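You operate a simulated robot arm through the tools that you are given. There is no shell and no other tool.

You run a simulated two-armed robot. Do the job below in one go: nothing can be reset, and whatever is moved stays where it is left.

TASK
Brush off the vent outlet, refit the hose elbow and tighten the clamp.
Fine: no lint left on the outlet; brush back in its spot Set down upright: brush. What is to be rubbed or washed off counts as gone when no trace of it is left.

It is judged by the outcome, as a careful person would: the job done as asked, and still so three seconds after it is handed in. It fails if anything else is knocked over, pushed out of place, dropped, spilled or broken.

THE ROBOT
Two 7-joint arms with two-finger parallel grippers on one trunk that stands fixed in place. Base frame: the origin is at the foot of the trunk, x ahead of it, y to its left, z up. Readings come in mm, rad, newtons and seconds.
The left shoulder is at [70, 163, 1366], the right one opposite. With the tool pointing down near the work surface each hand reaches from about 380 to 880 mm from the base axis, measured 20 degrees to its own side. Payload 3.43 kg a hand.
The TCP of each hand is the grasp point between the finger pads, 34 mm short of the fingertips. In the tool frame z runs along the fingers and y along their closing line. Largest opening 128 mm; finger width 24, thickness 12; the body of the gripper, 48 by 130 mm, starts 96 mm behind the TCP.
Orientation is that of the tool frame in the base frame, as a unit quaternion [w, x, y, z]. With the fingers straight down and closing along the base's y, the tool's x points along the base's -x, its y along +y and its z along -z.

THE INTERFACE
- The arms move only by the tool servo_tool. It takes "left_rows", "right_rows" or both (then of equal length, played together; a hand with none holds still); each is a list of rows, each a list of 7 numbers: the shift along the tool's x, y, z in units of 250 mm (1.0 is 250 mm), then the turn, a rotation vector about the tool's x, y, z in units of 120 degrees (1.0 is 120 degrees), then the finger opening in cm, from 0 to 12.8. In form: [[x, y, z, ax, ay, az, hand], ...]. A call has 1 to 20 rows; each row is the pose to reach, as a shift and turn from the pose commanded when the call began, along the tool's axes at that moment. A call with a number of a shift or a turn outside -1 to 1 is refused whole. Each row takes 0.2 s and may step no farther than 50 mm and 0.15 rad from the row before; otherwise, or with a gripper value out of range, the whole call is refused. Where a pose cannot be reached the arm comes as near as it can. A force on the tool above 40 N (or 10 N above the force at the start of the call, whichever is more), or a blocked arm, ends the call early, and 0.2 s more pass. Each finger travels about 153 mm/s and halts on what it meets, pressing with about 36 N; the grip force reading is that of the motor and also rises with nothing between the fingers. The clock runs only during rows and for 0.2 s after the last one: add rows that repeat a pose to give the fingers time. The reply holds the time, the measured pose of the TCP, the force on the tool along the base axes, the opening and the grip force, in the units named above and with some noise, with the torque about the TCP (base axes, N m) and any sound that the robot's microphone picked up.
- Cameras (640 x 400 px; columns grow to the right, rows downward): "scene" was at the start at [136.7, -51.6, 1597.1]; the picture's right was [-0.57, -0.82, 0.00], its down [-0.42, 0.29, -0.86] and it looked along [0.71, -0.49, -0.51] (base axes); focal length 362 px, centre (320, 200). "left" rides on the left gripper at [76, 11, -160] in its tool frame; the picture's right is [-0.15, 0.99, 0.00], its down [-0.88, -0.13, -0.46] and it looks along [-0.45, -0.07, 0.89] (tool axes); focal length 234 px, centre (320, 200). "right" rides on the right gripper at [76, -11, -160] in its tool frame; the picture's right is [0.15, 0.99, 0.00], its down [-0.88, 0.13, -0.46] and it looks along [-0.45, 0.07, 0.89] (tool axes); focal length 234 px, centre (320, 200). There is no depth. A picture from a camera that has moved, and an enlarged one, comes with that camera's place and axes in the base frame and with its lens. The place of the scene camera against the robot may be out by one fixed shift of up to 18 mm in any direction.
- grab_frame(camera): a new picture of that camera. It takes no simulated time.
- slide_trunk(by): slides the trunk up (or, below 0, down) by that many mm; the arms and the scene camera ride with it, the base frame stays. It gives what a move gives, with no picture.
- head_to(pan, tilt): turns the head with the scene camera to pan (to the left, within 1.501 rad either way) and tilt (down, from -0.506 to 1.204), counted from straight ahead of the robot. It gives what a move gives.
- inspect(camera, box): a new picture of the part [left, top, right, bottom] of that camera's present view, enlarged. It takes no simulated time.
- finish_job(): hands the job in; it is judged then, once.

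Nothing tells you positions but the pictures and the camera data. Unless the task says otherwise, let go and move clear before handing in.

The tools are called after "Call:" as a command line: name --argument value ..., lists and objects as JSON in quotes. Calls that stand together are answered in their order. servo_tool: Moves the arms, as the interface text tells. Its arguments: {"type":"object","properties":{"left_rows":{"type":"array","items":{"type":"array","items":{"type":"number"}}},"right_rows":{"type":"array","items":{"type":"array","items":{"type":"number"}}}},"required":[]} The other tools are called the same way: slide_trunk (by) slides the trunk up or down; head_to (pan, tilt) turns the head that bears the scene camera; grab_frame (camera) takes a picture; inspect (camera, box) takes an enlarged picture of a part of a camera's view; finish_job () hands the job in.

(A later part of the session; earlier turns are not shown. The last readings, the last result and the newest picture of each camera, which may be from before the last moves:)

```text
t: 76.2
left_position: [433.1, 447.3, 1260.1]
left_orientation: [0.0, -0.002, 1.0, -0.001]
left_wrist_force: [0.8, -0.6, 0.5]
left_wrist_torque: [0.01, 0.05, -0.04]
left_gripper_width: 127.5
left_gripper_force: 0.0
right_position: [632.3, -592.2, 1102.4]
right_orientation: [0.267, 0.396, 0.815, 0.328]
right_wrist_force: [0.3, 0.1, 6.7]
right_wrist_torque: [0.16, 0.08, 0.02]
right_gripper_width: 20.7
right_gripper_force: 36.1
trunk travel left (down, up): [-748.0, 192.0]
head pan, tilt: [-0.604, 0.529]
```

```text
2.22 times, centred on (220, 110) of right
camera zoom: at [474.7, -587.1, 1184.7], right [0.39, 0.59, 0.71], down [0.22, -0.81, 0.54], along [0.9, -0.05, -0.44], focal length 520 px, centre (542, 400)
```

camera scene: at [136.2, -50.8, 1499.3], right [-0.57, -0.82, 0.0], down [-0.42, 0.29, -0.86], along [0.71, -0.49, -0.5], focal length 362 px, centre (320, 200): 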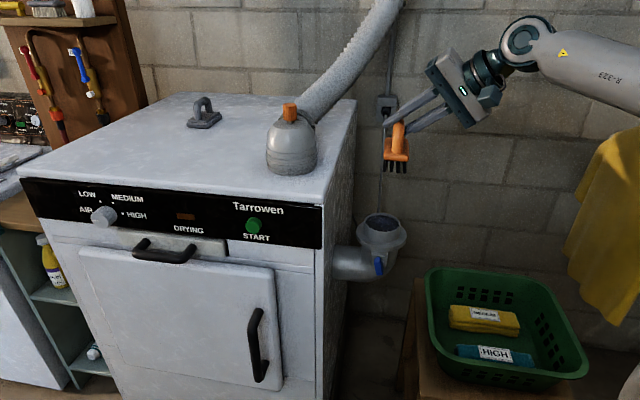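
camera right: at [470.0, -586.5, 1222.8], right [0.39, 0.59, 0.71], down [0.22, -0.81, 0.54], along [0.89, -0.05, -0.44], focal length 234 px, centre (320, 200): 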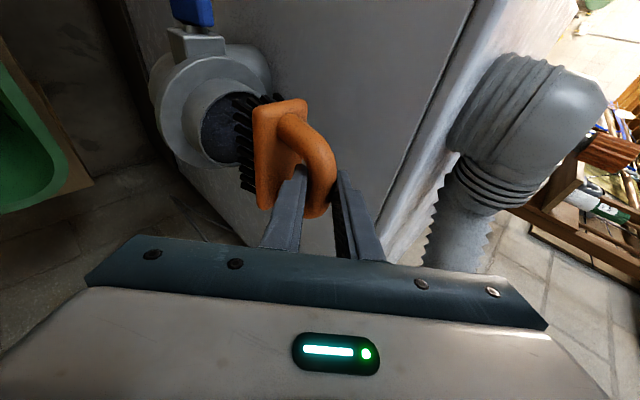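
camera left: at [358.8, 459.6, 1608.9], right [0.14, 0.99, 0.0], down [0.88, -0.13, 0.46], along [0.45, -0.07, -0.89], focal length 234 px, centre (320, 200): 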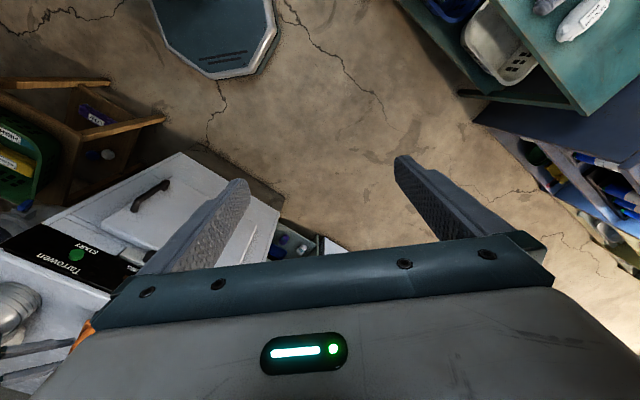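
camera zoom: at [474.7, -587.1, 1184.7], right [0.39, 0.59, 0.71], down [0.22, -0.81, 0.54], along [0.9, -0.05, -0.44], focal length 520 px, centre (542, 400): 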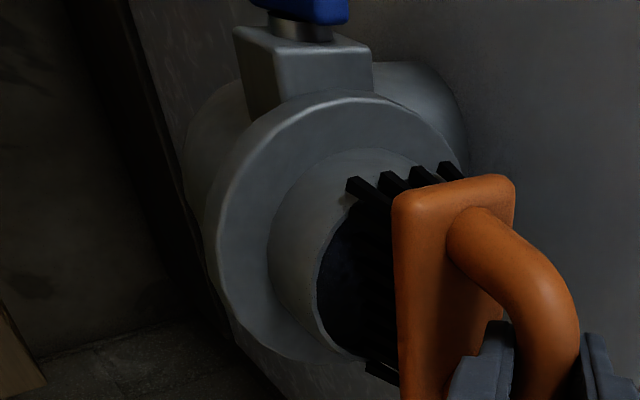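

Contact at about 7 N, with the bristles bridging the collar. I'll try a few strokes along the brush's length, then lift and see whether the lint comes off.

Call:
servo_tool --right_rows '[[-0.04, 0, 0.011, 0, 0, 0, 0], [-0.077, 0, 0.021, 0, 0, 0, 0], [-0.04, 0, 0.011, 0, 0, 0, 0], [0, 0, 0, 0, 0, 0, 0], [0.04, 0, -0.011, 0, 0, 0, 0], [0.077, 0, -0.021, 0, 0, 0, 0], [0.04, 0, -0.011, 0, 0, 0, 0], [0, 0, 0, 0, 0, 0, 0]]'

Call:
servo_tool --right_rows '[[-0.007, 0.03, -0.026, 0, 0, 0, 0], [-0.035, 0.149, -0.129, 0, 0, 0, 0], [-0.056, 0.24, -0.206, 0, 0, 0, 0], [-0.056, 0.24, -0.206, 0, 0, 0, 0]]'

Call:
inspect --camera "scene" --box '[340, 180, 420, 270]'

Call:
inspect --camera "right" --box '[100, 0, 300, 180]'

```text
t: 78.0
left_position: [434.2, 447.4, 1261.5]
left_orientation: [0.0, -0.001, 1.0, -0.001]
left_wrist_force: [0.4, 0.6, -0.4]
left_wrist_torque: [0.02, -0.03, -0.03]
left_gripper_width: 127.9
left_gripper_force: 0.1
right_position: [630.5, -591.3, 1103.1]
right_orientation: [0.267, 0.396, 0.815, 0.329]
right_wrist_force: [1.1, 2.7, 8.2]
right_wrist_torque: [0.2, -0.01, -0.03]
right_gripper_width: 20.9
right_gripper_force: 36.0
trunk travel left (down, up): [-748.0, 192.0]
head pan, tilt: [-0.604, 0.529]
```

```text
t: 79.0
left_position: [434.1, 445.7, 1260.5]
left_orientation: [0.0, -0.002, 1.0, 0.0]
left_wrist_force: [-0.1, 0.1, -0.1]
left_wrist_torque: [0.01, -0.03, 0.02]
left_gripper_width: 128.3
left_gripper_force: 0.1
right_position: [633.5, -590.4, 1181.4]
right_orientation: [0.265, 0.397, 0.815, 0.328]
right_wrist_force: [0.2, -0.6, -1.6]
right_wrist_torque: [0.01, 0.01, 0.02]
right_gripper_width: 20.8
right_gripper_force: 36.4
trunk travel left (down, up): [-748.0, 192.0]
head pan, tilt: [-0.604, 0.529]
```

```text
4.44 times, centred on (380, 225) of scene
camera zoom: at [137.1, -52.6, 1499.1], right [-0.57, -0.82, 0.0], down [-0.42, 0.29, -0.86], along [0.71, -0.49, -0.51], focal length 1608 px, centre (53, 89)
```

zoom: 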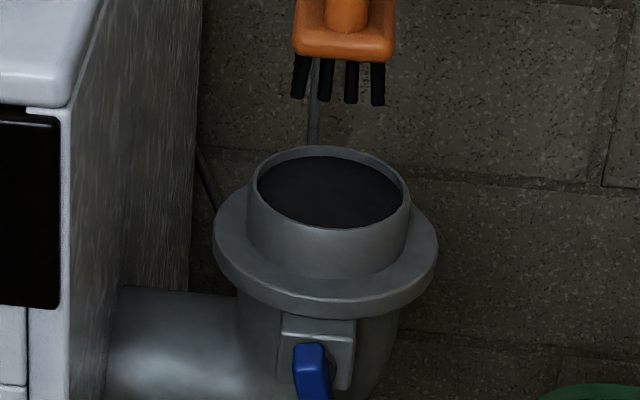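

```text
2.22 times, centred on (200, 90) of right
camera zoom: at [476.4, -586.4, 1264.5], right [0.39, 0.58, 0.71], down [0.22, -0.81, 0.54], along [0.89, -0.05, -0.45], focal length 520 px, centre (587, 444)
```

zoom: 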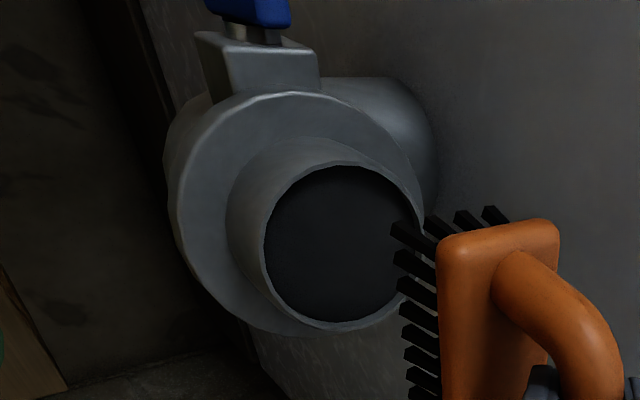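

The bluish lint is gone from what I can see. I'll zoom in to check for traces, especially near the edges.

Call:
inspect --camera "scene" --box '[360, 205, 400, 235]'

Call:
inspect --camera "right" --box '[170, 50, 250, 120]'

```text
13.33 times, centred on (380, 220) of scene
camera zoom: at [137.1, -52.6, 1499.1], right [-0.57, -0.82, 0.0], down [-0.42, 0.29, -0.86], along [0.71, -0.49, -0.51], focal length 4824 px, centre (-480, -67)
```

zoom: 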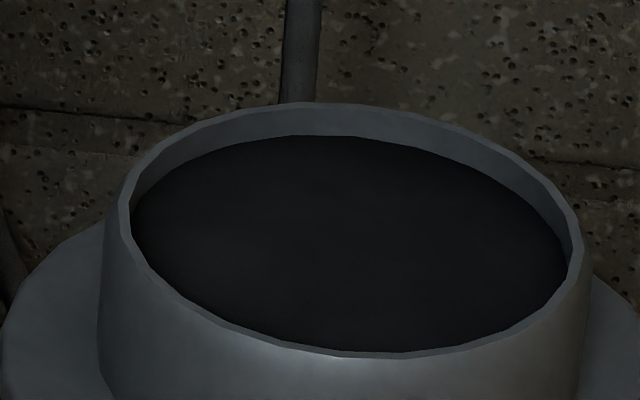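

```text
5.71 times, centred on (210, 85) of right
camera zoom: at [476.4, -586.4, 1264.5], right [0.39, 0.58, 0.71], down [0.22, -0.81, 0.54], along [0.89, -0.05, -0.45], focal length 1338 px, centre (949, 857)
```

zoom: 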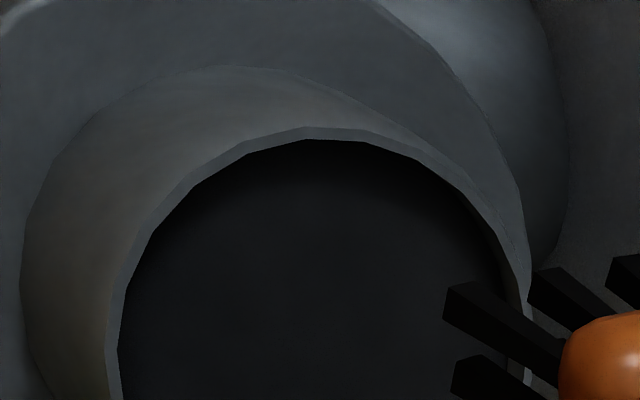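

The disc is uniformly dark with no trace visible. One more pass with side offsets will make sure of the edges.

Call:
servo_tool --right_rows '[[0.027, -0.115, 0.099, 0, 0, 0, 0], [0.0631, -0.1977, 0.2326, 0, 0, 0, 0], [-0.0141, -0.1977, 0.2536, 0, 0, 0, 0], [0.0631, -0.1977, 0.2326, 0, 0, 0, 0], [0.1403, -0.1977, 0.2116, 0, 0, 0, 0], [0.1215, -0.2617, 0.1424, 0, 0, 0, 0], [0.0443, -0.2617, 0.1634, 0, 0, 0, 0], [-0.0329, -0.2617, 0.1844, 0, 0, 0, 0], [0.0443, -0.2617, 0.1634, 0, 0, 0, 0], [0.0537, -0.2297, 0.198, 0, 0, 0, 0], [-0.0235, -0.2297, 0.219, 0, 0, 0, 0], [0.0537, -0.2297, 0.198, 0, 0, 0, 0], [0.1309, -0.2297, 0.177, 0, 0, 0, 0], [0.0537, -0.2297, 0.198, 0, 0, 0, 0], [0.027, -0.115, 0.099, 0, 0, 0, 0], [0, 0, 0, 0, 0, 0, 0], [-0.03, 0.129, -0.111, 0, 0, 0, 0], [-0.03, 0.129, -0.111, 0, 0, 0, 0]]'

Call:
inspect --camera "scene" --box '[360, 205, 400, 235]'

Call:
grab_frame --camera "right"

Call:
grab_frame --camera "scene"

```text
t: 82.8
left_position: [434.6, 445.2, 1260.6]
left_orientation: [0.0, -0.001, 1.0, 0.0]
left_wrist_force: [0.0, -0.8, 0.3]
left_wrist_torque: [-0.01, -0.02, 0.01]
left_gripper_width: 128.1
left_gripper_force: 0.1
right_position: [633.5, -594.1, 1226.5]
right_orientation: [0.266, 0.397, 0.815, 0.327]
right_wrist_force: [0.3, -0.4, -1.1]
right_wrist_torque: [-0.03, 0.0, -0.01]
right_gripper_width: 20.6
right_gripper_force: 35.9
trunk travel left (down, up): [-748.0, 192.0]
head pan, tilt: [-0.604, 0.529]
```

```text
13.33 times, centred on (380, 220) of scene
camera zoom: at [136.2, -52.1, 1499.2], right [-0.57, -0.82, 0.0], down [-0.42, 0.29, -0.86], along [0.71, -0.49, -0.5], focal length 4824 px, centre (-480, -67)
```

zoom: 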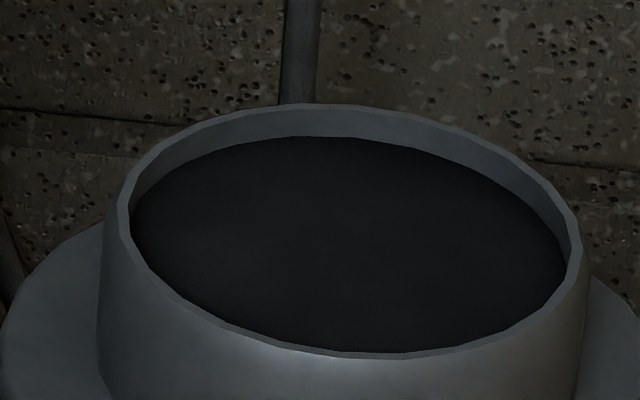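

```text
taken
camera right: at [475.8, -588.9, 1308.1], right [0.39, 0.58, 0.71], down [0.22, -0.81, 0.54], along [0.89, -0.05, -0.44], focal length 234 px, centre (320, 200)
```

right: 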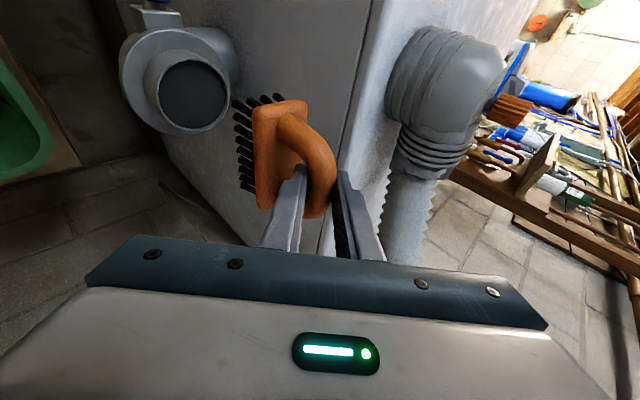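

```text
taken
camera scene: at [136.2, -52.1, 1499.2], right [-0.57, -0.82, 0.0], down [-0.42, 0.29, -0.86], along [0.71, -0.49, -0.5], focal length 362 px, centre (320, 200)
```

scene: 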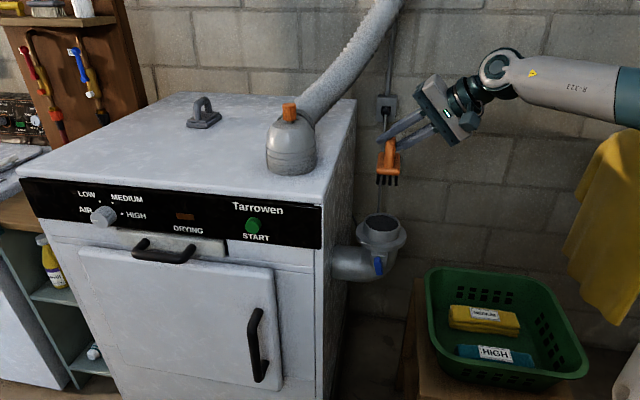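

The outlet is clean. I'll carry the brush back along the same path around the front.

Call:
servo_tool --right_rows '[[0.057, 0.058, -0.104, 0, 0, 0, 0], [0.114, 0.115, -0.208, 0, 0, 0, 0], [0.237, 0.222, -0.264, 0, 0, 0, 0], [0.36, 0.328, -0.319, 0, 0, 0, 0], [0.484, 0.435, -0.375, 0, 0, 0, 0], [0.607, 0.541, -0.43, 0, 0, 0, 0], [0.688, 0.651, -0.359, 0, 0, 0, 0], [0.769, 0.761, -0.288, 0, 0, 0, 0], [0.85, 0.87, -0.216, 0, 0, 0, 0], [0.931, 0.98, -0.145, 0, 0, 0, 0], [0.931, 0.98, -0.145, 0, 0, 0, 0]]'

Call:
grab_frame --camera "scene"

```text
t: 85.2
left_position: [432.6, 445.8, 1261.3]
left_orientation: [0.0, 0.0, 1.0, 0.001]
left_wrist_force: [-0.6, -0.4, 0.8]
left_wrist_torque: [0.04, -0.03, 0.01]
left_gripper_width: 128.0
left_gripper_force: 0.1
right_position: [597.4, -299.4, 1391.1]
right_orientation: [0.265, 0.396, 0.815, 0.33]
right_wrist_force: [-0.1, -0.2, -0.6]
right_wrist_torque: [0.02, 0.03, 0.01]
right_gripper_width: 20.9
right_gripper_force: 35.7
trunk travel left (down, up): [-748.0, 192.0]
head pan, tilt: [-0.604, 0.529]
```

```text
taken
camera scene: at [136.3, -52.7, 1499.2], right [-0.57, -0.82, 0.0], down [-0.42, 0.29, -0.86], along [0.71, -0.49, -0.5], focal length 362 px, centre (320, 200)
```

scene: 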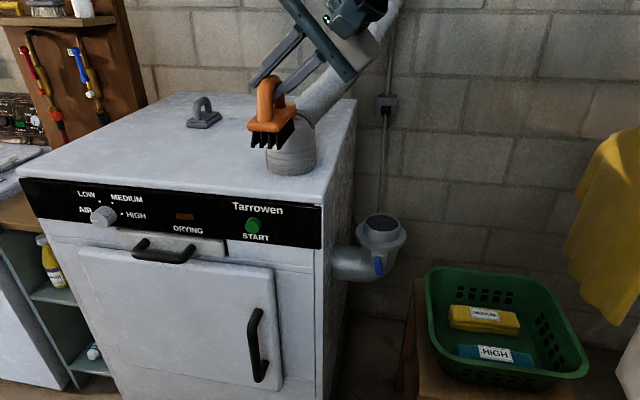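

Call:
servo_tool --right_rows '[[-0.028, 0.094, 0.149, 0, 0, 0, 0], [-0.056, 0.187, 0.298, 0, 0, 0, 0], [-0.084, 0.281, 0.446, 0, 0, 0, 0], [-0.112, 0.374, 0.595, 0, 0, 0, 0], [-0.219, 0.385, 0.726, 0, 0, 0, 0], [-0.326, 0.397, 0.858, 0, 0, 0, 0], [-0.433, 0.408, 0.989, 0, 0, 0, 0], [-0.433, 0.408, 0.989, 0, 0, 0, 0]]'

Call:
inspect --camera "scene" --box '[130, 30, 350, 210]'

```text
t: 87.0
left_position: [433.3, 446.7, 1262.2]
left_orientation: [0.0, -0.002, 1.0, 0.001]
left_wrist_force: [-0.4, 0.5, 0.0]
left_wrist_torque: [0.0, -0.02, 0.01]
left_gripper_width: 128.2
left_gripper_force: 0.1
right_position: [875.5, -258.5, 1324.4]
right_orientation: [0.267, 0.396, 0.815, 0.329]
right_wrist_force: [-0.7, 1.2, -1.0]
right_wrist_torque: [0.02, -0.03, 0.01]
right_gripper_width: 20.9
right_gripper_force: 35.7
trunk travel left (down, up): [-748.0, 192.0]
head pan, tilt: [-0.604, 0.529]
```

```text
2.22 times, centred on (240, 120) of scene
camera zoom: at [135.3, -51.5, 1499.3], right [-0.57, -0.82, 0.0], down [-0.41, 0.29, -0.86], along [0.71, -0.49, -0.5], focal length 804 px, centre (498, 378)
```

zoom: 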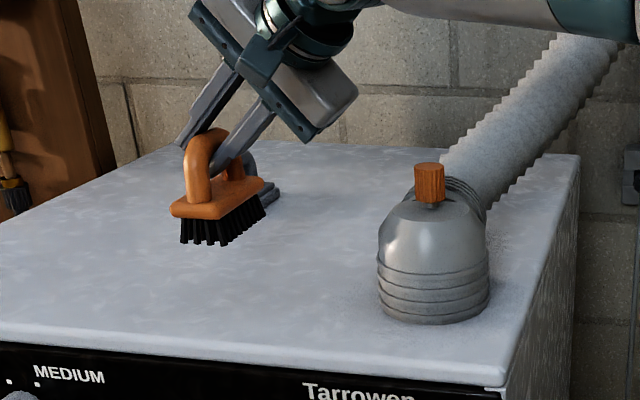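

Call:
servo_tool --right_rows '[[0.016, -0.065, 0.053, 0, 0, 0, 0], [0.033, -0.13, 0.106, 0, 0, 0, 0], [0.043, -0.172, 0.141, 0, 0, 0, 0], [0.049, -0.195, 0.159, 0, 0, 0, 0], [0.049, -0.195, 0.159, 0, 0, 0, 0]]'

Call:
servo_tool --right_rows '[[0.0014, -0.006, 0.0051, 0, 0, 0, 0], [0.0028, -0.012, 0.0103, 0, 0, 0, 0]]'

```text
t: 88.2
left_position: [433.8, 447.2, 1259.9]
left_orientation: [0.0, -0.001, 1.0, 0.0]
left_wrist_force: [0.0, 0.1, 0.7]
left_wrist_torque: [0.05, 0.0, -0.02]
left_gripper_width: 128.2
left_gripper_force: 0.1
right_position: [871.1, -259.1, 1263.3]
right_orientation: [0.266, 0.396, 0.815, 0.328]
right_wrist_force: [0.0, 0.6, -1.3]
right_wrist_torque: [-0.02, 0.01, -0.04]
right_gripper_width: 20.9
right_gripper_force: 35.8
trunk travel left (down, up): [-748.0, 192.0]
head pan, tilt: [-0.604, 0.529]
```

```text
t: 88.8
left_position: [435.6, 446.4, 1260.5]
left_orientation: [0.0, 0.0, 1.0, 0.0]
left_wrist_force: [0.4, 0.0, -0.9]
left_wrist_torque: [-0.01, 0.05, 0.01]
left_gripper_width: 128.2
left_gripper_force: 0.1
right_position: [871.1, -259.5, 1258.3]
right_orientation: [0.266, 0.397, 0.815, 0.327]
right_wrist_force: [0.9, 0.1, -1.8]
right_wrist_torque: [-0.01, 0.0, 0.0]
right_gripper_width: 20.8
right_gripper_force: 35.6
trunk travel left (down, up): [-748.0, 192.0]
head pan, tilt: [-0.604, 0.529]
```

Call:
servo_tool --right_rows '[[-0.003, -0.0022, 0.0107, 0, 0, 0, 0], [-0.003, -0.0022, 0.0107, 0, 0, 0, 0]]'

Call:
inspect --camera "scene" --box '[150, 60, 330, 210]'

```text
t: 89.3
left_position: [433.6, 445.6, 1261.3]
left_orientation: [0.0, -0.001, 1.0, -0.002]
left_wrist_force: [-0.3, -0.1, 1.3]
left_wrist_torque: [0.01, 0.0, 0.0]
left_gripper_width: 127.9
left_gripper_force: 0.0
right_position: [872.9, -258.7, 1256.4]
right_orientation: [0.267, 0.396, 0.815, 0.328]
right_wrist_force: [1.3, 0.2, 4.9]
right_wrist_torque: [0.19, 0.17, -0.01]
right_gripper_width: 21.2
right_gripper_force: 36.7
trunk travel left (down, up): [-748.0, 192.0]
head pan, tilt: [-0.604, 0.529]
```

```text
2.67 times, centred on (240, 135) of scene
camera zoom: at [136.0, -51.3, 1499.4], right [-0.57, -0.82, 0.0], down [-0.42, 0.29, -0.86], along [0.71, -0.49, -0.5], focal length 965 px, centre (533, 373)
```

zoom: 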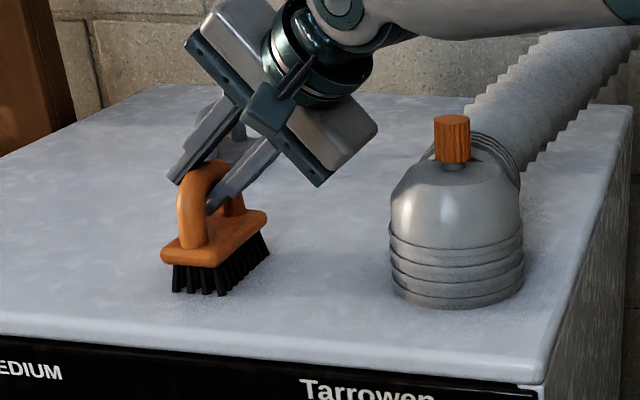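

The brush is down in its original spot with light contact. I'll release it and back straight out along the finger axis.

Call:
servo_tool --right_rows '[[0, 0, 0, 0, 0, 0, 3], [0, 0, 0, 0, 0, 0, 3.9], [0, 0, 0, 0, 0, 0, 3.9], [0, 0, -0.06, 0, 0, 0, 3.9], [0, 0, -0.16, 0, 0, 0, 3.9], [0, 0, -0.28, 0, 0, 0, 3.9], [0, 0, -0.4, 0, 0, 0, 3.9]]'

Call:
inspect --camera "scene" --box '[150, 60, 330, 210]'

Call:
grab_frame --camera "right"

```text
t: 91.0
left_position: [432.9, 446.5, 1261.4]
left_orientation: [0.001, -0.001, 1.0, 0.001]
left_wrist_force: [0.1, -0.1, 0.0]
left_wrist_torque: [0.0, -0.04, 0.0]
left_gripper_width: 127.9
left_gripper_force: 0.0
right_position: [802.7, -294.1, 1322.6]
right_orientation: [0.266, 0.396, 0.815, 0.329]
right_wrist_force: [0.0, 0.1, 0.2]
right_wrist_torque: [-0.05, 0.0, 0.01]
right_gripper_width: 38.9
right_gripper_force: 0.1
trunk travel left (down, up): [-748.0, 192.0]
head pan, tilt: [-0.604, 0.529]
```

```text
2.67 times, centred on (240, 135) of scene
camera zoom: at [134.8, -51.9, 1499.3], right [-0.57, -0.82, 0.0], down [-0.41, 0.29, -0.86], along [0.71, -0.49, -0.5], focal length 965 px, centre (533, 373)
```

zoom: 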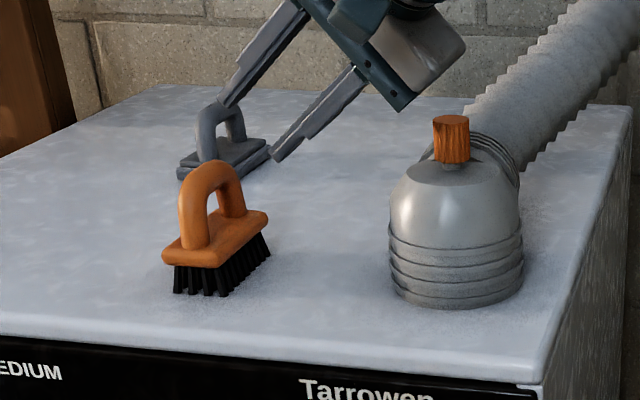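

```text
taken
camera right: at [646.2, -289.7, 1404.0], right [0.39, 0.59, 0.71], down [0.22, -0.81, 0.54], along [0.89, -0.05, -0.44], focal length 234 px, centre (320, 200)
```

right: 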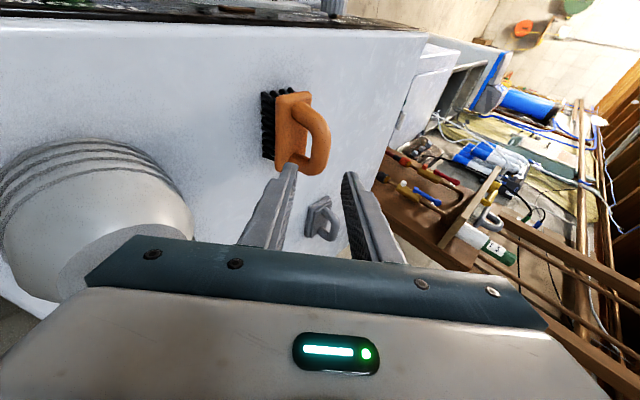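

The brush stands upright back in its place. Next is the elbow; I'll swing up and over, switching to a 25° forward-tilted grip pose, to look closely at the knob.

Call:
servo_tool --right_rows '[[0.047, 0.045, -0.142, 0, 0, 0, 4.5], [0.095, 0.09, -0.285, 0, 0, 0, 5], [0.142, 0.136, -0.427, 0, 0, 0, 5], [0.189, 0.181, -0.569, 0.03, 0.0107, -0.0587, 5], [0.145, 0.12, -0.625, 0.06, 0.0213, -0.1174, 5], [0.1, 0.05, -0.68, 0.09, 0.032, -0.1761, 5], [0.06, -0.01, -0.74, 0.12, 0.0427, -0.2349, 5], [0.015, -0.06, -0.79, 0.15, 0.0534, -0.2936, 5], [-0.03, -0.11, -0.84, 0.18, 0.064, -0.3523, 5], [-0.074, -0.158, -0.89, 0.21, 0.0747, -0.411, 5], [-0.074, -0.158, -0.89, 0.2353, 0.0837, -0.4605, 5], [-0.074, -0.158, -0.89, 0.2353, 0.0837, -0.4605, 5]]'

Call:
grab_frame --camera "right"

Call:
grab_frame --camera "scene"

```text
t: 93.5
left_position: [434.6, 446.0, 1262.1]
left_orientation: [0.0, -0.002, 1.0, 0.0]
left_wrist_force: [-0.3, -0.3, 0.0]
left_wrist_torque: [0.02, 0.0, -0.02]
left_gripper_width: 128.0
left_gripper_force: 0.1
right_position: [640.2, -400.0, 1437.7]
right_orientation: [0.217, -0.001, 0.976, 0.0]
right_wrist_force: [1.2, 0.2, -0.5]
right_wrist_torque: [0.04, -0.03, -0.02]
right_gripper_width: 50.2
right_gripper_force: 0.0
trunk travel left (down, up): [-748.0, 192.0]
head pan, tilt: [-0.604, 0.529]
```

```text
taken
camera right: at [504.5, -411.3, 1550.6], right [-0.13, 0.99, -0.06], down [0.61, 0.13, 0.79], along [0.78, 0.07, -0.62], focal length 234 px, centre (320, 200)
```

right: 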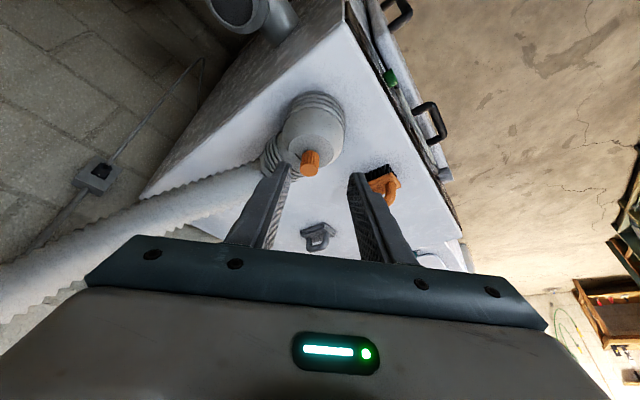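

```text
taken
camera scene: at [136.5, -51.7, 1499.2], right [-0.57, -0.82, 0.0], down [-0.42, 0.29, -0.86], along [0.71, -0.49, -0.5], focal length 362 px, centre (320, 200)
```

scene: 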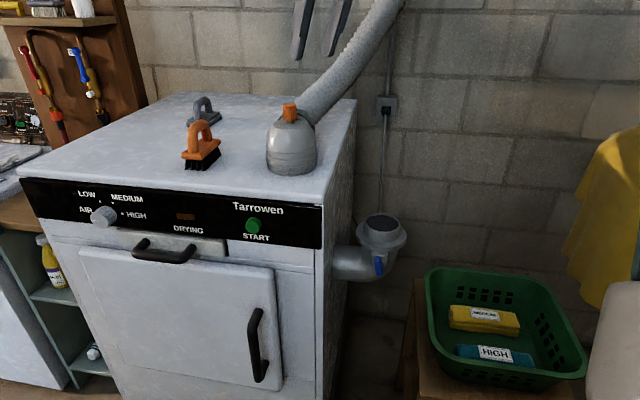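

Call:
inspect --camera "right" --box '[240, 70, 380, 200]'

Call:
inspect --camera "scene" --box '[250, 80, 350, 190]'

```text
3.08 times, centred on (310, 135) of right
camera zoom: at [504.5, -411.3, 1550.6], right [-0.13, 0.99, -0.06], down [0.61, 0.13, 0.79], along [0.78, 0.07, -0.62], focal length 720 px, centre (351, 400)
```

zoom: 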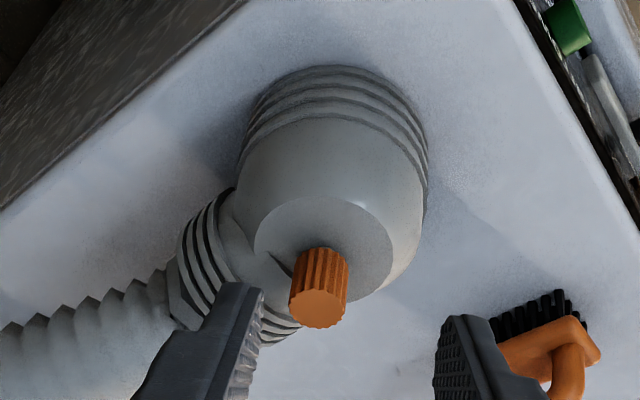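

```text
3.64 times, centred on (300, 135) of scene
camera zoom: at [136.5, -51.7, 1499.2], right [-0.57, -0.82, 0.0], down [-0.42, 0.29, -0.86], along [0.71, -0.49, -0.5], focal length 1316 px, centre (393, 436)
```

zoom: 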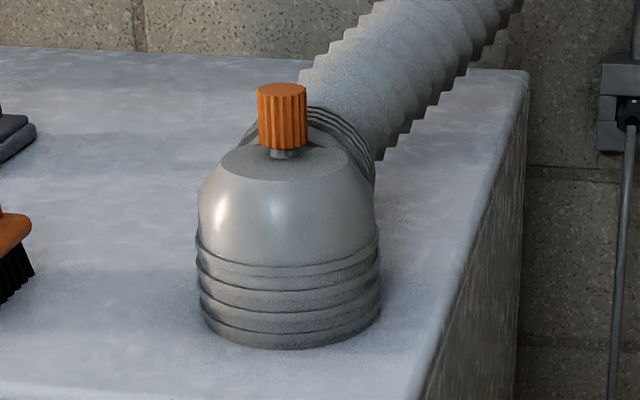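

The knob axis is at about [750, -410], with its top near z 1305 and the dome flat near z 1262. I'll approach along the tilted finger axis with the fingers open on both sides of the knob.

Call:
servo_tool --right_rows '[[-0.047, -0.013, 0.116, 0, 0, 0, 5.5], [-0.095, -0.027, 0.233, 0, 0, 0, 5.5], [-0.142, -0.04, 0.349, 0, 0, 0, 5.5], [-0.142, -0.04, 0.349, 0, 0, 0, 5.5]]'

Call:
inspect --camera "right" --box '[220, 80, 420, 230]'

Call:
inspect --camera "scene" --box '[230, 30, 370, 190]'

```text
t: 94.5
left_position: [434.1, 446.8, 1260.4]
left_orientation: [0.0, -0.001, 1.0, -0.001]
left_wrist_force: [0.3, 0.0, 0.5]
left_wrist_torque: [0.02, -0.05, -0.02]
left_gripper_width: 128.1
left_gripper_force: 0.0
right_position: [710.1, -409.8, 1373.8]
right_orientation: [0.216, 0.0, 0.976, 0.001]
right_wrist_force: [0.1, 0.7, 0.5]
right_wrist_torque: [-0.02, 0.03, 0.01]
right_gripper_width: 54.7
right_gripper_force: 0.0
trunk travel left (down, up): [-748.0, 192.0]
head pan, tilt: [-0.604, 0.529]
```

```text
2.67 times, centred on (320, 155) of right
camera zoom: at [573.7, -422.1, 1486.7], right [-0.13, 0.99, -0.06], down [0.6, 0.13, 0.79], along [0.79, 0.07, -0.62], focal length 624 px, centre (320, 320)
```

zoom: 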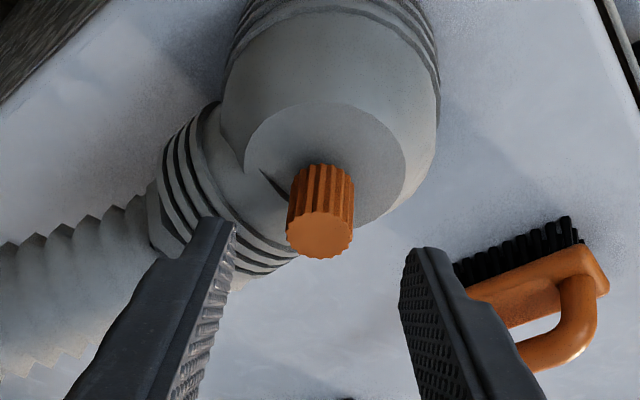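

```text
2.50 times, centred on (300, 110) of scene
camera zoom: at [136.4, -51.2, 1499.2], right [-0.57, -0.82, 0.0], down [-0.42, 0.29, -0.86], along [0.71, -0.49, -0.5], focal length 904 px, centre (370, 425)
```

zoom: 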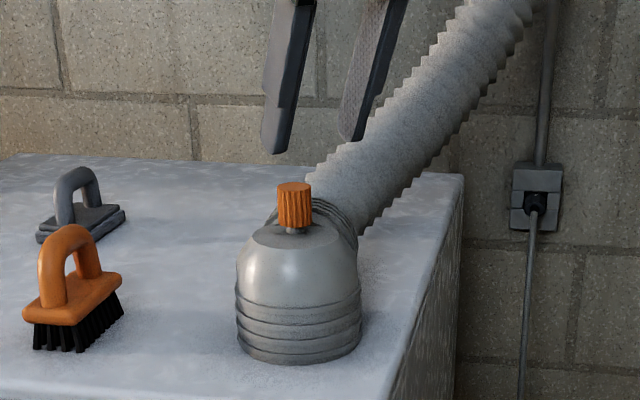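

Call:
servo_tool --right_rows '[[0.002, 0, 0.08, 0, 0, 0, 4.2], [0.004, 0, 0.16, 0, 0, 0, 4.2], [0.004, 0, 0.22, 0, 0, 0, 4.2], [0.004, 0, 0.27, 0, 0, 0, 4.2], [0.004, 0, 0.27, 0, 0, 0, 4.2]]'

Call:
inspect --camera "right" --box '[220, 80, 420, 230]'

Call:
inspect --camera "scene" --box '[230, 30, 370, 190]'

```text
t: 95.8
left_position: [434.2, 446.4, 1261.7]
left_orientation: [-0.001, -0.001, 1.0, -0.001]
left_wrist_force: [-0.1, -0.9, -0.1]
left_wrist_torque: [0.01, -0.01, 0.0]
left_gripper_width: 128.0
left_gripper_force: 0.1
right_position: [739.0, -408.2, 1311.9]
right_orientation: [0.216, 0.0, 0.976, 0.0]
right_wrist_force: [0.8, -0.3, 0.8]
right_wrist_torque: [0.0, -0.02, 0.02]
right_gripper_width: 41.9
right_gripper_force: 0.1
trunk travel left (down, up): [-748.0, 192.0]
head pan, tilt: [-0.604, 0.529]
```

```text
2.67 times, centred on (320, 155) of right
camera zoom: at [602.5, -419.6, 1425.9], right [-0.13, 0.99, -0.06], down [0.6, 0.13, 0.79], along [0.79, 0.07, -0.62], focal length 624 px, centre (320, 320)
```

zoom: 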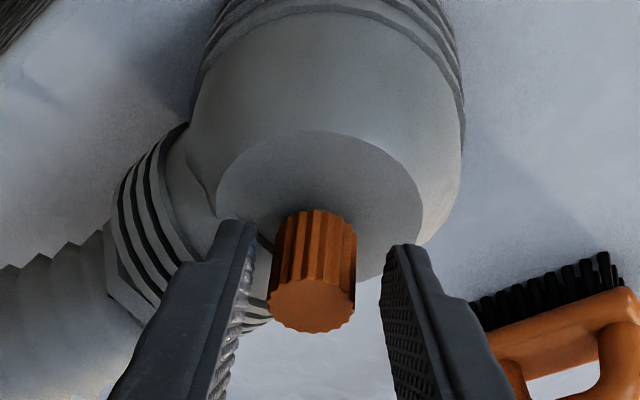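

```text
2.50 times, centred on (300, 110) of scene
camera zoom: at [136.3, -51.4, 1499.2], right [-0.57, -0.82, 0.0], down [-0.42, 0.29, -0.86], along [0.71, -0.49, -0.5], focal length 904 px, centre (370, 425)
```

zoom: 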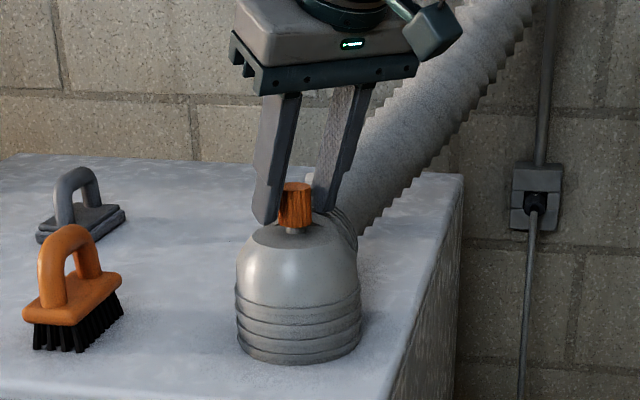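

Call:
servo_tool --right_rows '[[0, -0.008, 0.02, 0, 0, 0, 4.2], [0, -0.008, 0.04, 0, 0, 0, 4.2], [0, -0.008, 0.04, 0, 0, 0, 3], [0, -0.008, 0.04, 0, 0, 0, 2], [0, -0.008, 0.04, 0, 0, 0, 1], [0, -0.008, 0.04, 0, 0, 0, 0]]'

Call:
inspect --camera "right" --box '[220, 80, 420, 230]'

Call:
inspect --camera "scene" --box '[230, 30, 370, 190]'

```text
t: 97.2
left_position: [433.9, 446.2, 1259.8]
left_orientation: [0.0, -0.001, 1.0, -0.001]
left_wrist_force: [0.5, 0.0, -0.9]
left_wrist_torque: [0.03, -0.02, 0.0]
left_gripper_width: 128.1
left_gripper_force: 0.1
right_position: [743.1, -411.4, 1303.5]
right_orientation: [0.216, 0.0, 0.976, 0.0]
right_wrist_force: [0.1, -0.1, 0.8]
right_wrist_torque: [-0.11, 0.05, -0.02]
right_gripper_width: 27.0
right_gripper_force: 36.7
trunk travel left (down, up): [-748.0, 192.0]
head pan, tilt: [-0.604, 0.529]
```

```text
2.67 times, centred on (320, 155) of right
camera zoom: at [606.4, -423.0, 1416.9], right [-0.13, 0.99, -0.06], down [0.61, 0.13, 0.79], along [0.78, 0.07, -0.62], focal length 624 px, centre (320, 320)
```

zoom: 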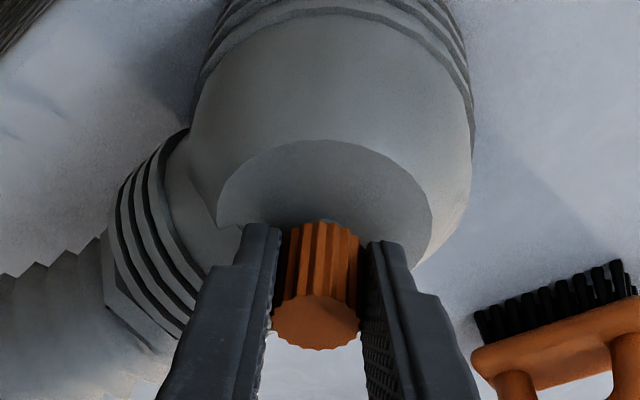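

```text
2.50 times, centred on (300, 110) of scene
camera zoom: at [136.6, -51.4, 1499.2], right [-0.57, -0.82, 0.0], down [-0.42, 0.29, -0.86], along [0.71, -0.49, -0.5], focal length 904 px, centre (370, 425)
```

zoom: 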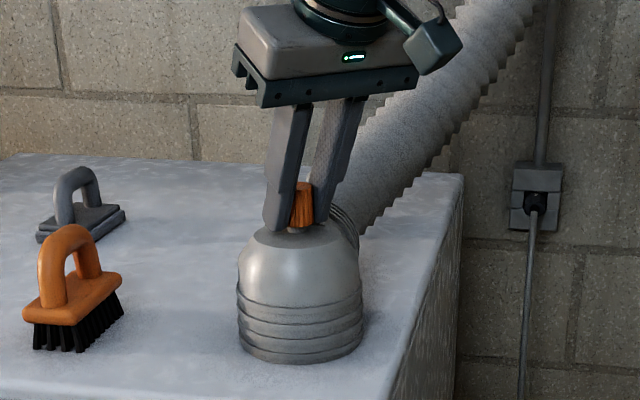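

The knob is gripped at 27 mm. I'll lift the elbow slightly and see how it behaves on the hose.

Call:
servo_tool --right_rows '[[-0.0085, 0, -0.018, 0, 0, 0, 0], [-0.017, 0, -0.036, 0, 0, 0, 0], [-0.034, 0, -0.0725, 0, 0, 0, 0], [-0.051, 0, -0.109, 0, 0, 0, 0], [-0.051, 0, -0.109, 0, 0, 0, 0]]'

Call:
inspect --camera "right" --box '[220, 80, 420, 230]'

Call:
inspect --camera "scene" --box '[230, 30, 370, 190]'

```text
t: 98.3
left_position: [434.8, 446.2, 1260.1]
left_orientation: [0.0, -0.001, 1.0, 0.0]
left_wrist_force: [-0.6, 0.1, -0.1]
left_wrist_torque: [0.0, 0.02, 0.02]
left_gripper_width: 128.1
left_gripper_force: 0.0
right_position: [742.5, -409.9, 1332.0]
right_orientation: [0.216, 0.0, 0.976, 0.0]
right_wrist_force: [0.1, -0.4, -1.9]
right_wrist_torque: [0.03, 0.03, 0.0]
right_gripper_width: 26.9
right_gripper_force: 35.9
trunk travel left (down, up): [-748.0, 192.0]
head pan, tilt: [-0.604, 0.529]
```

```text
2.67 times, centred on (320, 155) of right
camera zoom: at [604.8, -422.3, 1446.5], right [-0.13, 0.99, -0.06], down [0.61, 0.13, 0.79], along [0.78, 0.07, -0.62], focal length 624 px, centre (320, 320)
```

zoom: 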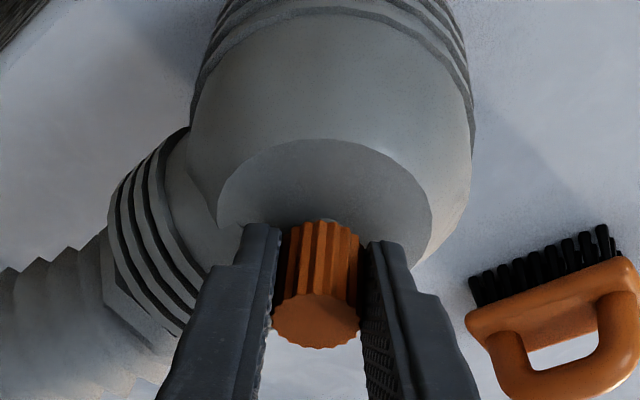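

```text
2.50 times, centred on (300, 110) of scene
camera zoom: at [137.2, -51.7, 1499.1], right [-0.57, -0.82, 0.0], down [-0.42, 0.29, -0.86], along [0.71, -0.49, -0.51], focal length 904 px, centre (370, 425)
```

zoom: 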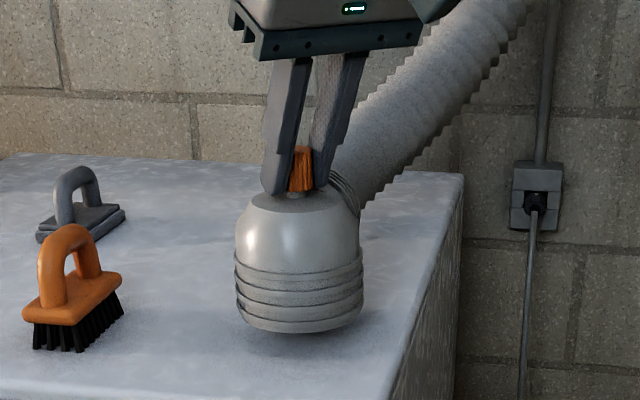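

It lifts freely (about 2 N) and stays level. I'll raise it a bit more and carry it over to above the outlet.

Call:
servo_tool --right_rows '[[-0.047, 0, -0.1015, 0, 0, 0, 0], [0.019, -0.12, -0.132, 0, 0, 0, 0], [0.085, -0.239, -0.163, 0, 0, 0, 0], [0.151, -0.359, -0.194, 0, 0, 0, 0], [0.217, -0.479, -0.225, 0, 0, 0, 0], [0.284, -0.598, -0.256, 0, 0, 0, 0], [0.35, -0.718, -0.2865, 0, 0, 0, 0], [0.35, -0.718, -0.2865, 0, 0, 0, 0]]'

Call:
grab_frame --camera "scene"

Call:
grab_frame --camera "right"

```text
t: 100.2
left_position: [434.4, 447.1, 1260.0]
left_orientation: [0.0, -0.001, 1.0, 0.0]
left_wrist_force: [-0.3, -0.7, -0.1]
left_wrist_torque: [0.03, 0.0, 0.0]
left_gripper_width: 128.1
left_gripper_force: 0.1
right_position: [633.3, -586.8, 1360.9]
right_orientation: [0.217, 0.0, 0.976, 0.0]
right_wrist_force: [-0.4, -0.1, -2.9]
right_wrist_torque: [-0.05, 0.02, 0.0]
right_gripper_width: 27.1
right_gripper_force: 35.9
trunk travel left (down, up): [-748.0, 192.0]
head pan, tilt: [-0.604, 0.529]
```

```text
taken
camera scene: at [137.1, -50.5, 1499.2], right [-0.57, -0.82, 0.0], down [-0.42, 0.29, -0.86], along [0.71, -0.49, -0.5], focal length 362 px, centre (320, 200)
```

scene: 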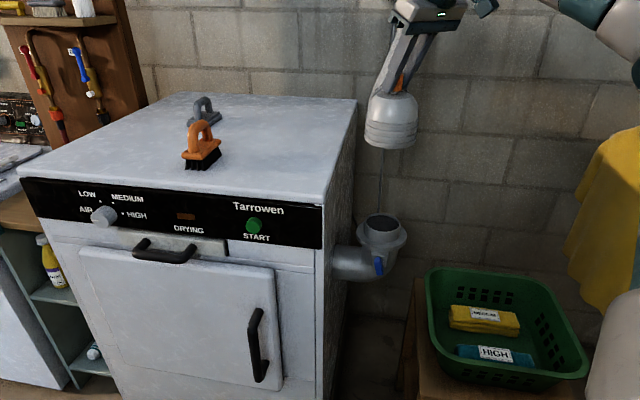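

```text
taken
camera right: at [496.4, -599.0, 1474.4], right [-0.13, 0.99, -0.06], down [0.61, 0.13, 0.79], along [0.79, 0.07, -0.62], focal length 234 px, centre (320, 200)
```

right: 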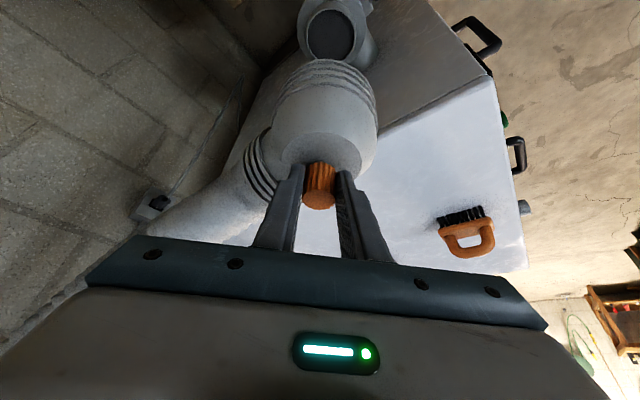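

The elbow lines up over the outlet in both views. I'll lower it to just above the rim.

Call:
servo_tool --right_rows '[[0.074, -0.004, 0.16, 0, 0, 0, 0], [0.149, -0.008, 0.32, 0, 0, 0, 0], [0.223, -0.011, 0.479, 0, 0, 0, 0], [0.2975, -0.011, 0.638, 0, 0, 0, 0], [0.2975, -0.011, 0.638, 0, 0, 0, 0]]'

Call:
inspect --camera "scene" --box '[330, 130, 450, 290]'

Call:
inspect --camera "right" --box '[240, 0, 400, 140]'

```text
t: 101.3
left_position: [434.2, 446.6, 1260.6]
left_orientation: [0.001, 0.0, 1.0, -0.001]
left_wrist_force: [-0.8, -0.2, -0.5]
left_wrist_torque: [-0.04, 0.0, 0.0]
left_gripper_width: 128.1
left_gripper_force: 0.1
right_position: [632.3, -592.3, 1183.2]
right_orientation: [0.217, 0.0, 0.976, -0.001]
right_wrist_force: [0.4, -0.4, -1.3]
right_wrist_torque: [0.01, 0.04, 0.01]
right_gripper_width: 26.7
right_gripper_force: 35.6
trunk travel left (down, up): [-748.0, 192.0]
head pan, tilt: [-0.604, 0.529]
```

```text
2.50 times, centred on (390, 210) of scene
camera zoom: at [136.5, -51.1, 1499.2], right [-0.57, -0.82, 0.0], down [-0.42, 0.29, -0.86], along [0.71, -0.49, -0.5], focal length 904 px, centre (145, 175)
```

zoom: 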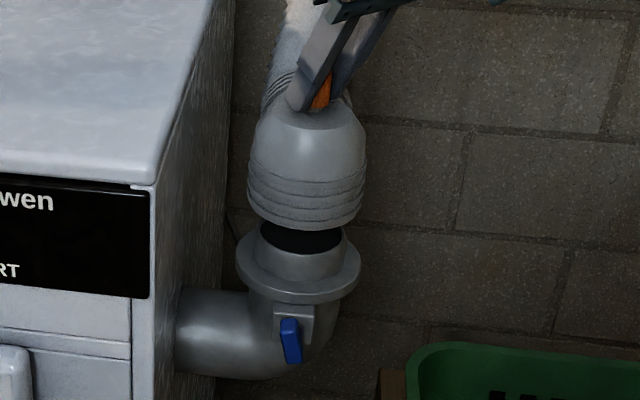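

```text
2.86 times, centred on (320, 70) of right
camera zoom: at [496.4, -603.3, 1295.9], right [-0.13, 0.99, -0.06], down [0.6, 0.13, 0.79], along [0.79, 0.07, -0.62], focal length 669 px, centre (320, 571)
```

zoom: 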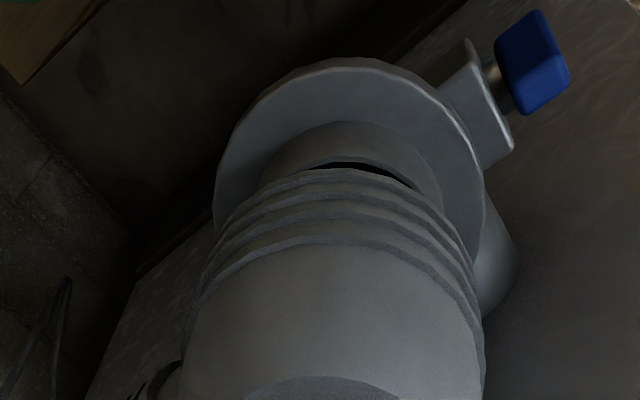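

The elbow sits about 3 mm too far to the right of the outlet axis. I'll correct that and lower it gently.

Call:
servo_tool --right_rows '[[0.01, 0.01, 0.022, 0, 0, 0, 0], [0.022, 0.01, 0.047, 0, 0, 0, 0], [0.034, 0.01, 0.072, 0, 0, 0, 0], [0.034, 0.01, 0.072, 0, 0, 0, 0]]'

Call:
inspect --camera "scene" --box '[340, 150, 430, 280]'

Call:
inspect --camera "right" --box '[240, 0, 400, 140]'

```text
t: 102.3
left_position: [434.7, 446.4, 1260.7]
left_orientation: [0.0, -0.001, 1.0, 0.0]
left_wrist_force: [-0.9, 0.5, 0.1]
left_wrist_torque: [0.0, -0.02, -0.03]
left_gripper_width: 128.3
left_gripper_force: 0.0
right_position: [633.5, -590.5, 1164.0]
right_orientation: [0.216, 0.0, 0.976, 0.001]
right_wrist_force: [-0.7, -0.4, -2.2]
right_wrist_torque: [0.02, 0.04, 0.02]
right_gripper_width: 26.9
right_gripper_force: 35.8
trunk travel left (down, up): [-748.0, 192.0]
head pan, tilt: [-0.604, 0.529]
```

```text
3.08 times, centred on (385, 215) of scene
camera zoom: at [136.9, -51.9, 1499.2], right [-0.57, -0.82, 0.0], down [-0.42, 0.29, -0.86], along [0.71, -0.49, -0.5], focal length 1113 px, centre (120, 154)
```

zoom: 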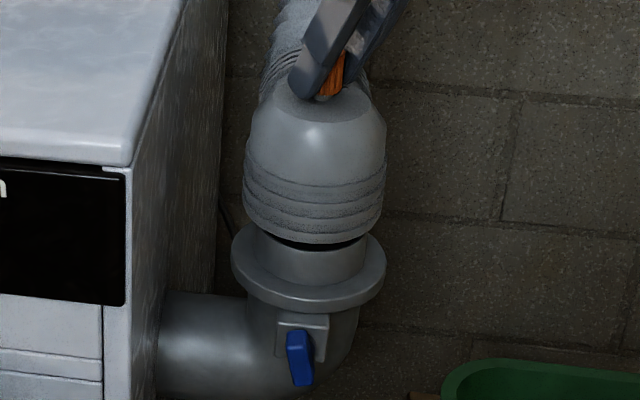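

```text
2.86 times, centred on (320, 70) of right
camera zoom: at [497.2, -601.8, 1277.0], right [-0.13, 0.99, -0.06], down [0.61, 0.13, 0.79], along [0.78, 0.07, -0.62], focal length 669 px, centre (320, 571)
```

zoom: 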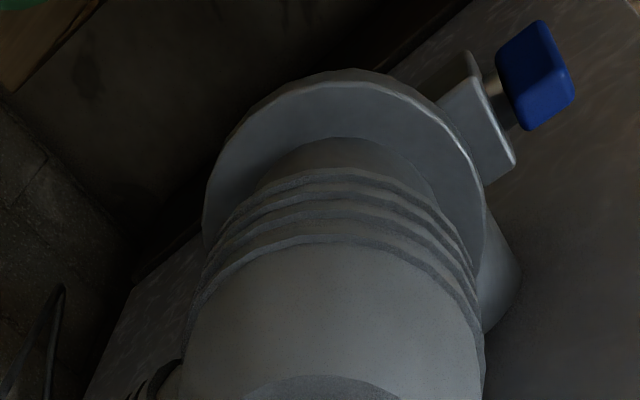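

Call:
servo_tool --right_rows '[[0, 0.01, 0, 0, 0, 0, 0], [0.01, 0.01, 0.022, 0, 0, 0, 0], [0.017, 0.01, 0.036, 0, 0, 0, 0], [0.024, 0.01, 0.051, 0, 0, 0, 0], [0.024, 0.01, 0.051, 0, 0, 0, 0]]'

Call:
inspect --camera "scene" --box '[340, 150, 430, 280]'

Call:
inspect --camera "right" --box '[240, 0, 400, 140]'

```text
t: 103.5
left_position: [434.2, 447.2, 1260.7]
left_orientation: [0.001, -0.001, 1.0, 0.0]
left_wrist_force: [0.1, -1.7, 0.1]
left_wrist_torque: [0.0, 0.02, 0.0]
left_gripper_width: 128.0
left_gripper_force: 0.1
right_position: [632.4, -587.1, 1149.8]
right_orientation: [0.215, 0.0, 0.977, -0.001]
right_wrist_force: [-0.5, -1.6, -0.4]
right_wrist_torque: [-0.26, 0.1, -0.04]
right_gripper_width: 26.7
right_gripper_force: 36.3
trunk travel left (down, up): [-748.0, 192.0]
head pan, tilt: [-0.604, 0.529]
```

```text
3.08 times, centred on (385, 215) of scene
camera zoom: at [136.7, -51.9, 1499.2], right [-0.57, -0.82, 0.0], down [-0.42, 0.29, -0.86], along [0.71, -0.49, -0.5], focal length 1113 px, centre (120, 154)
```

zoom: 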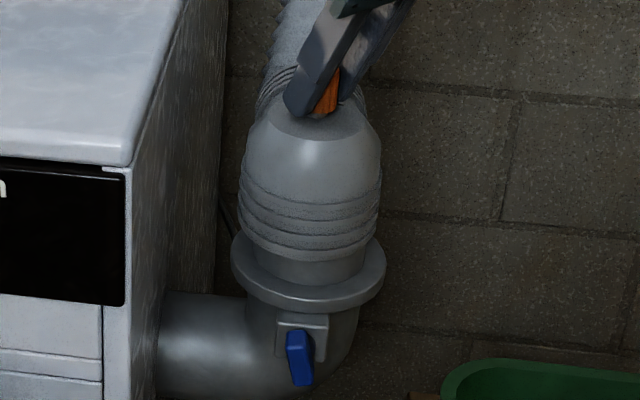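

```text
2.86 times, centred on (320, 70) of right
camera zoom: at [497.1, -598.5, 1263.5], right [-0.13, 0.99, -0.06], down [0.61, 0.13, 0.79], along [0.78, 0.07, -0.62], focal length 669 px, centre (320, 571)
```

zoom: 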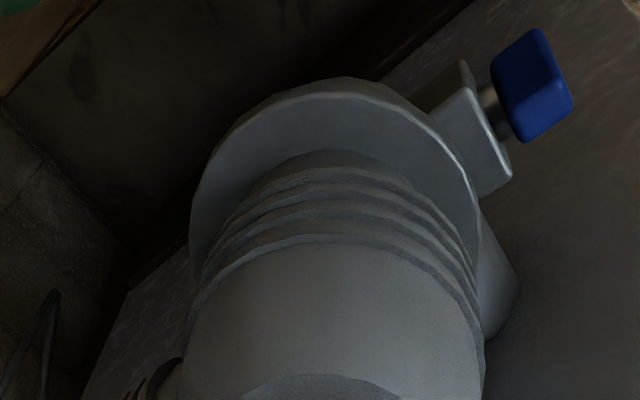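

Call:
servo_tool --right_rows '[[0, -0.004, 0, 0, 0, 0, 0], [0.007, -0.006, 0.0145, 0, 0, 0, 0], [0.0135, -0.006, 0.029, 0, 0, 0, 0], [0.0135, -0.006, 0.029, 0, 0, 0, 0]]'

```text
t: 104.5
left_position: [435.2, 445.3, 1261.5]
left_orientation: [0.0, -0.001, 1.0, 0.0]
left_wrist_force: [-0.5, 0.6, -0.6]
left_wrist_torque: [-0.01, 0.0, -0.01]
left_gripper_width: 128.0
left_gripper_force: 0.1
right_position: [632.2, -589.1, 1140.5]
right_orientation: [0.216, 0.0, 0.976, 0.0]
right_wrist_force: [0.1, 0.3, -1.5]
right_wrist_torque: [-0.03, 0.05, 0.03]
right_gripper_width: 26.6
right_gripper_force: 35.9
trunk travel left (down, up): [-748.0, 192.0]
head pan, tilt: [-0.604, 0.529]
```

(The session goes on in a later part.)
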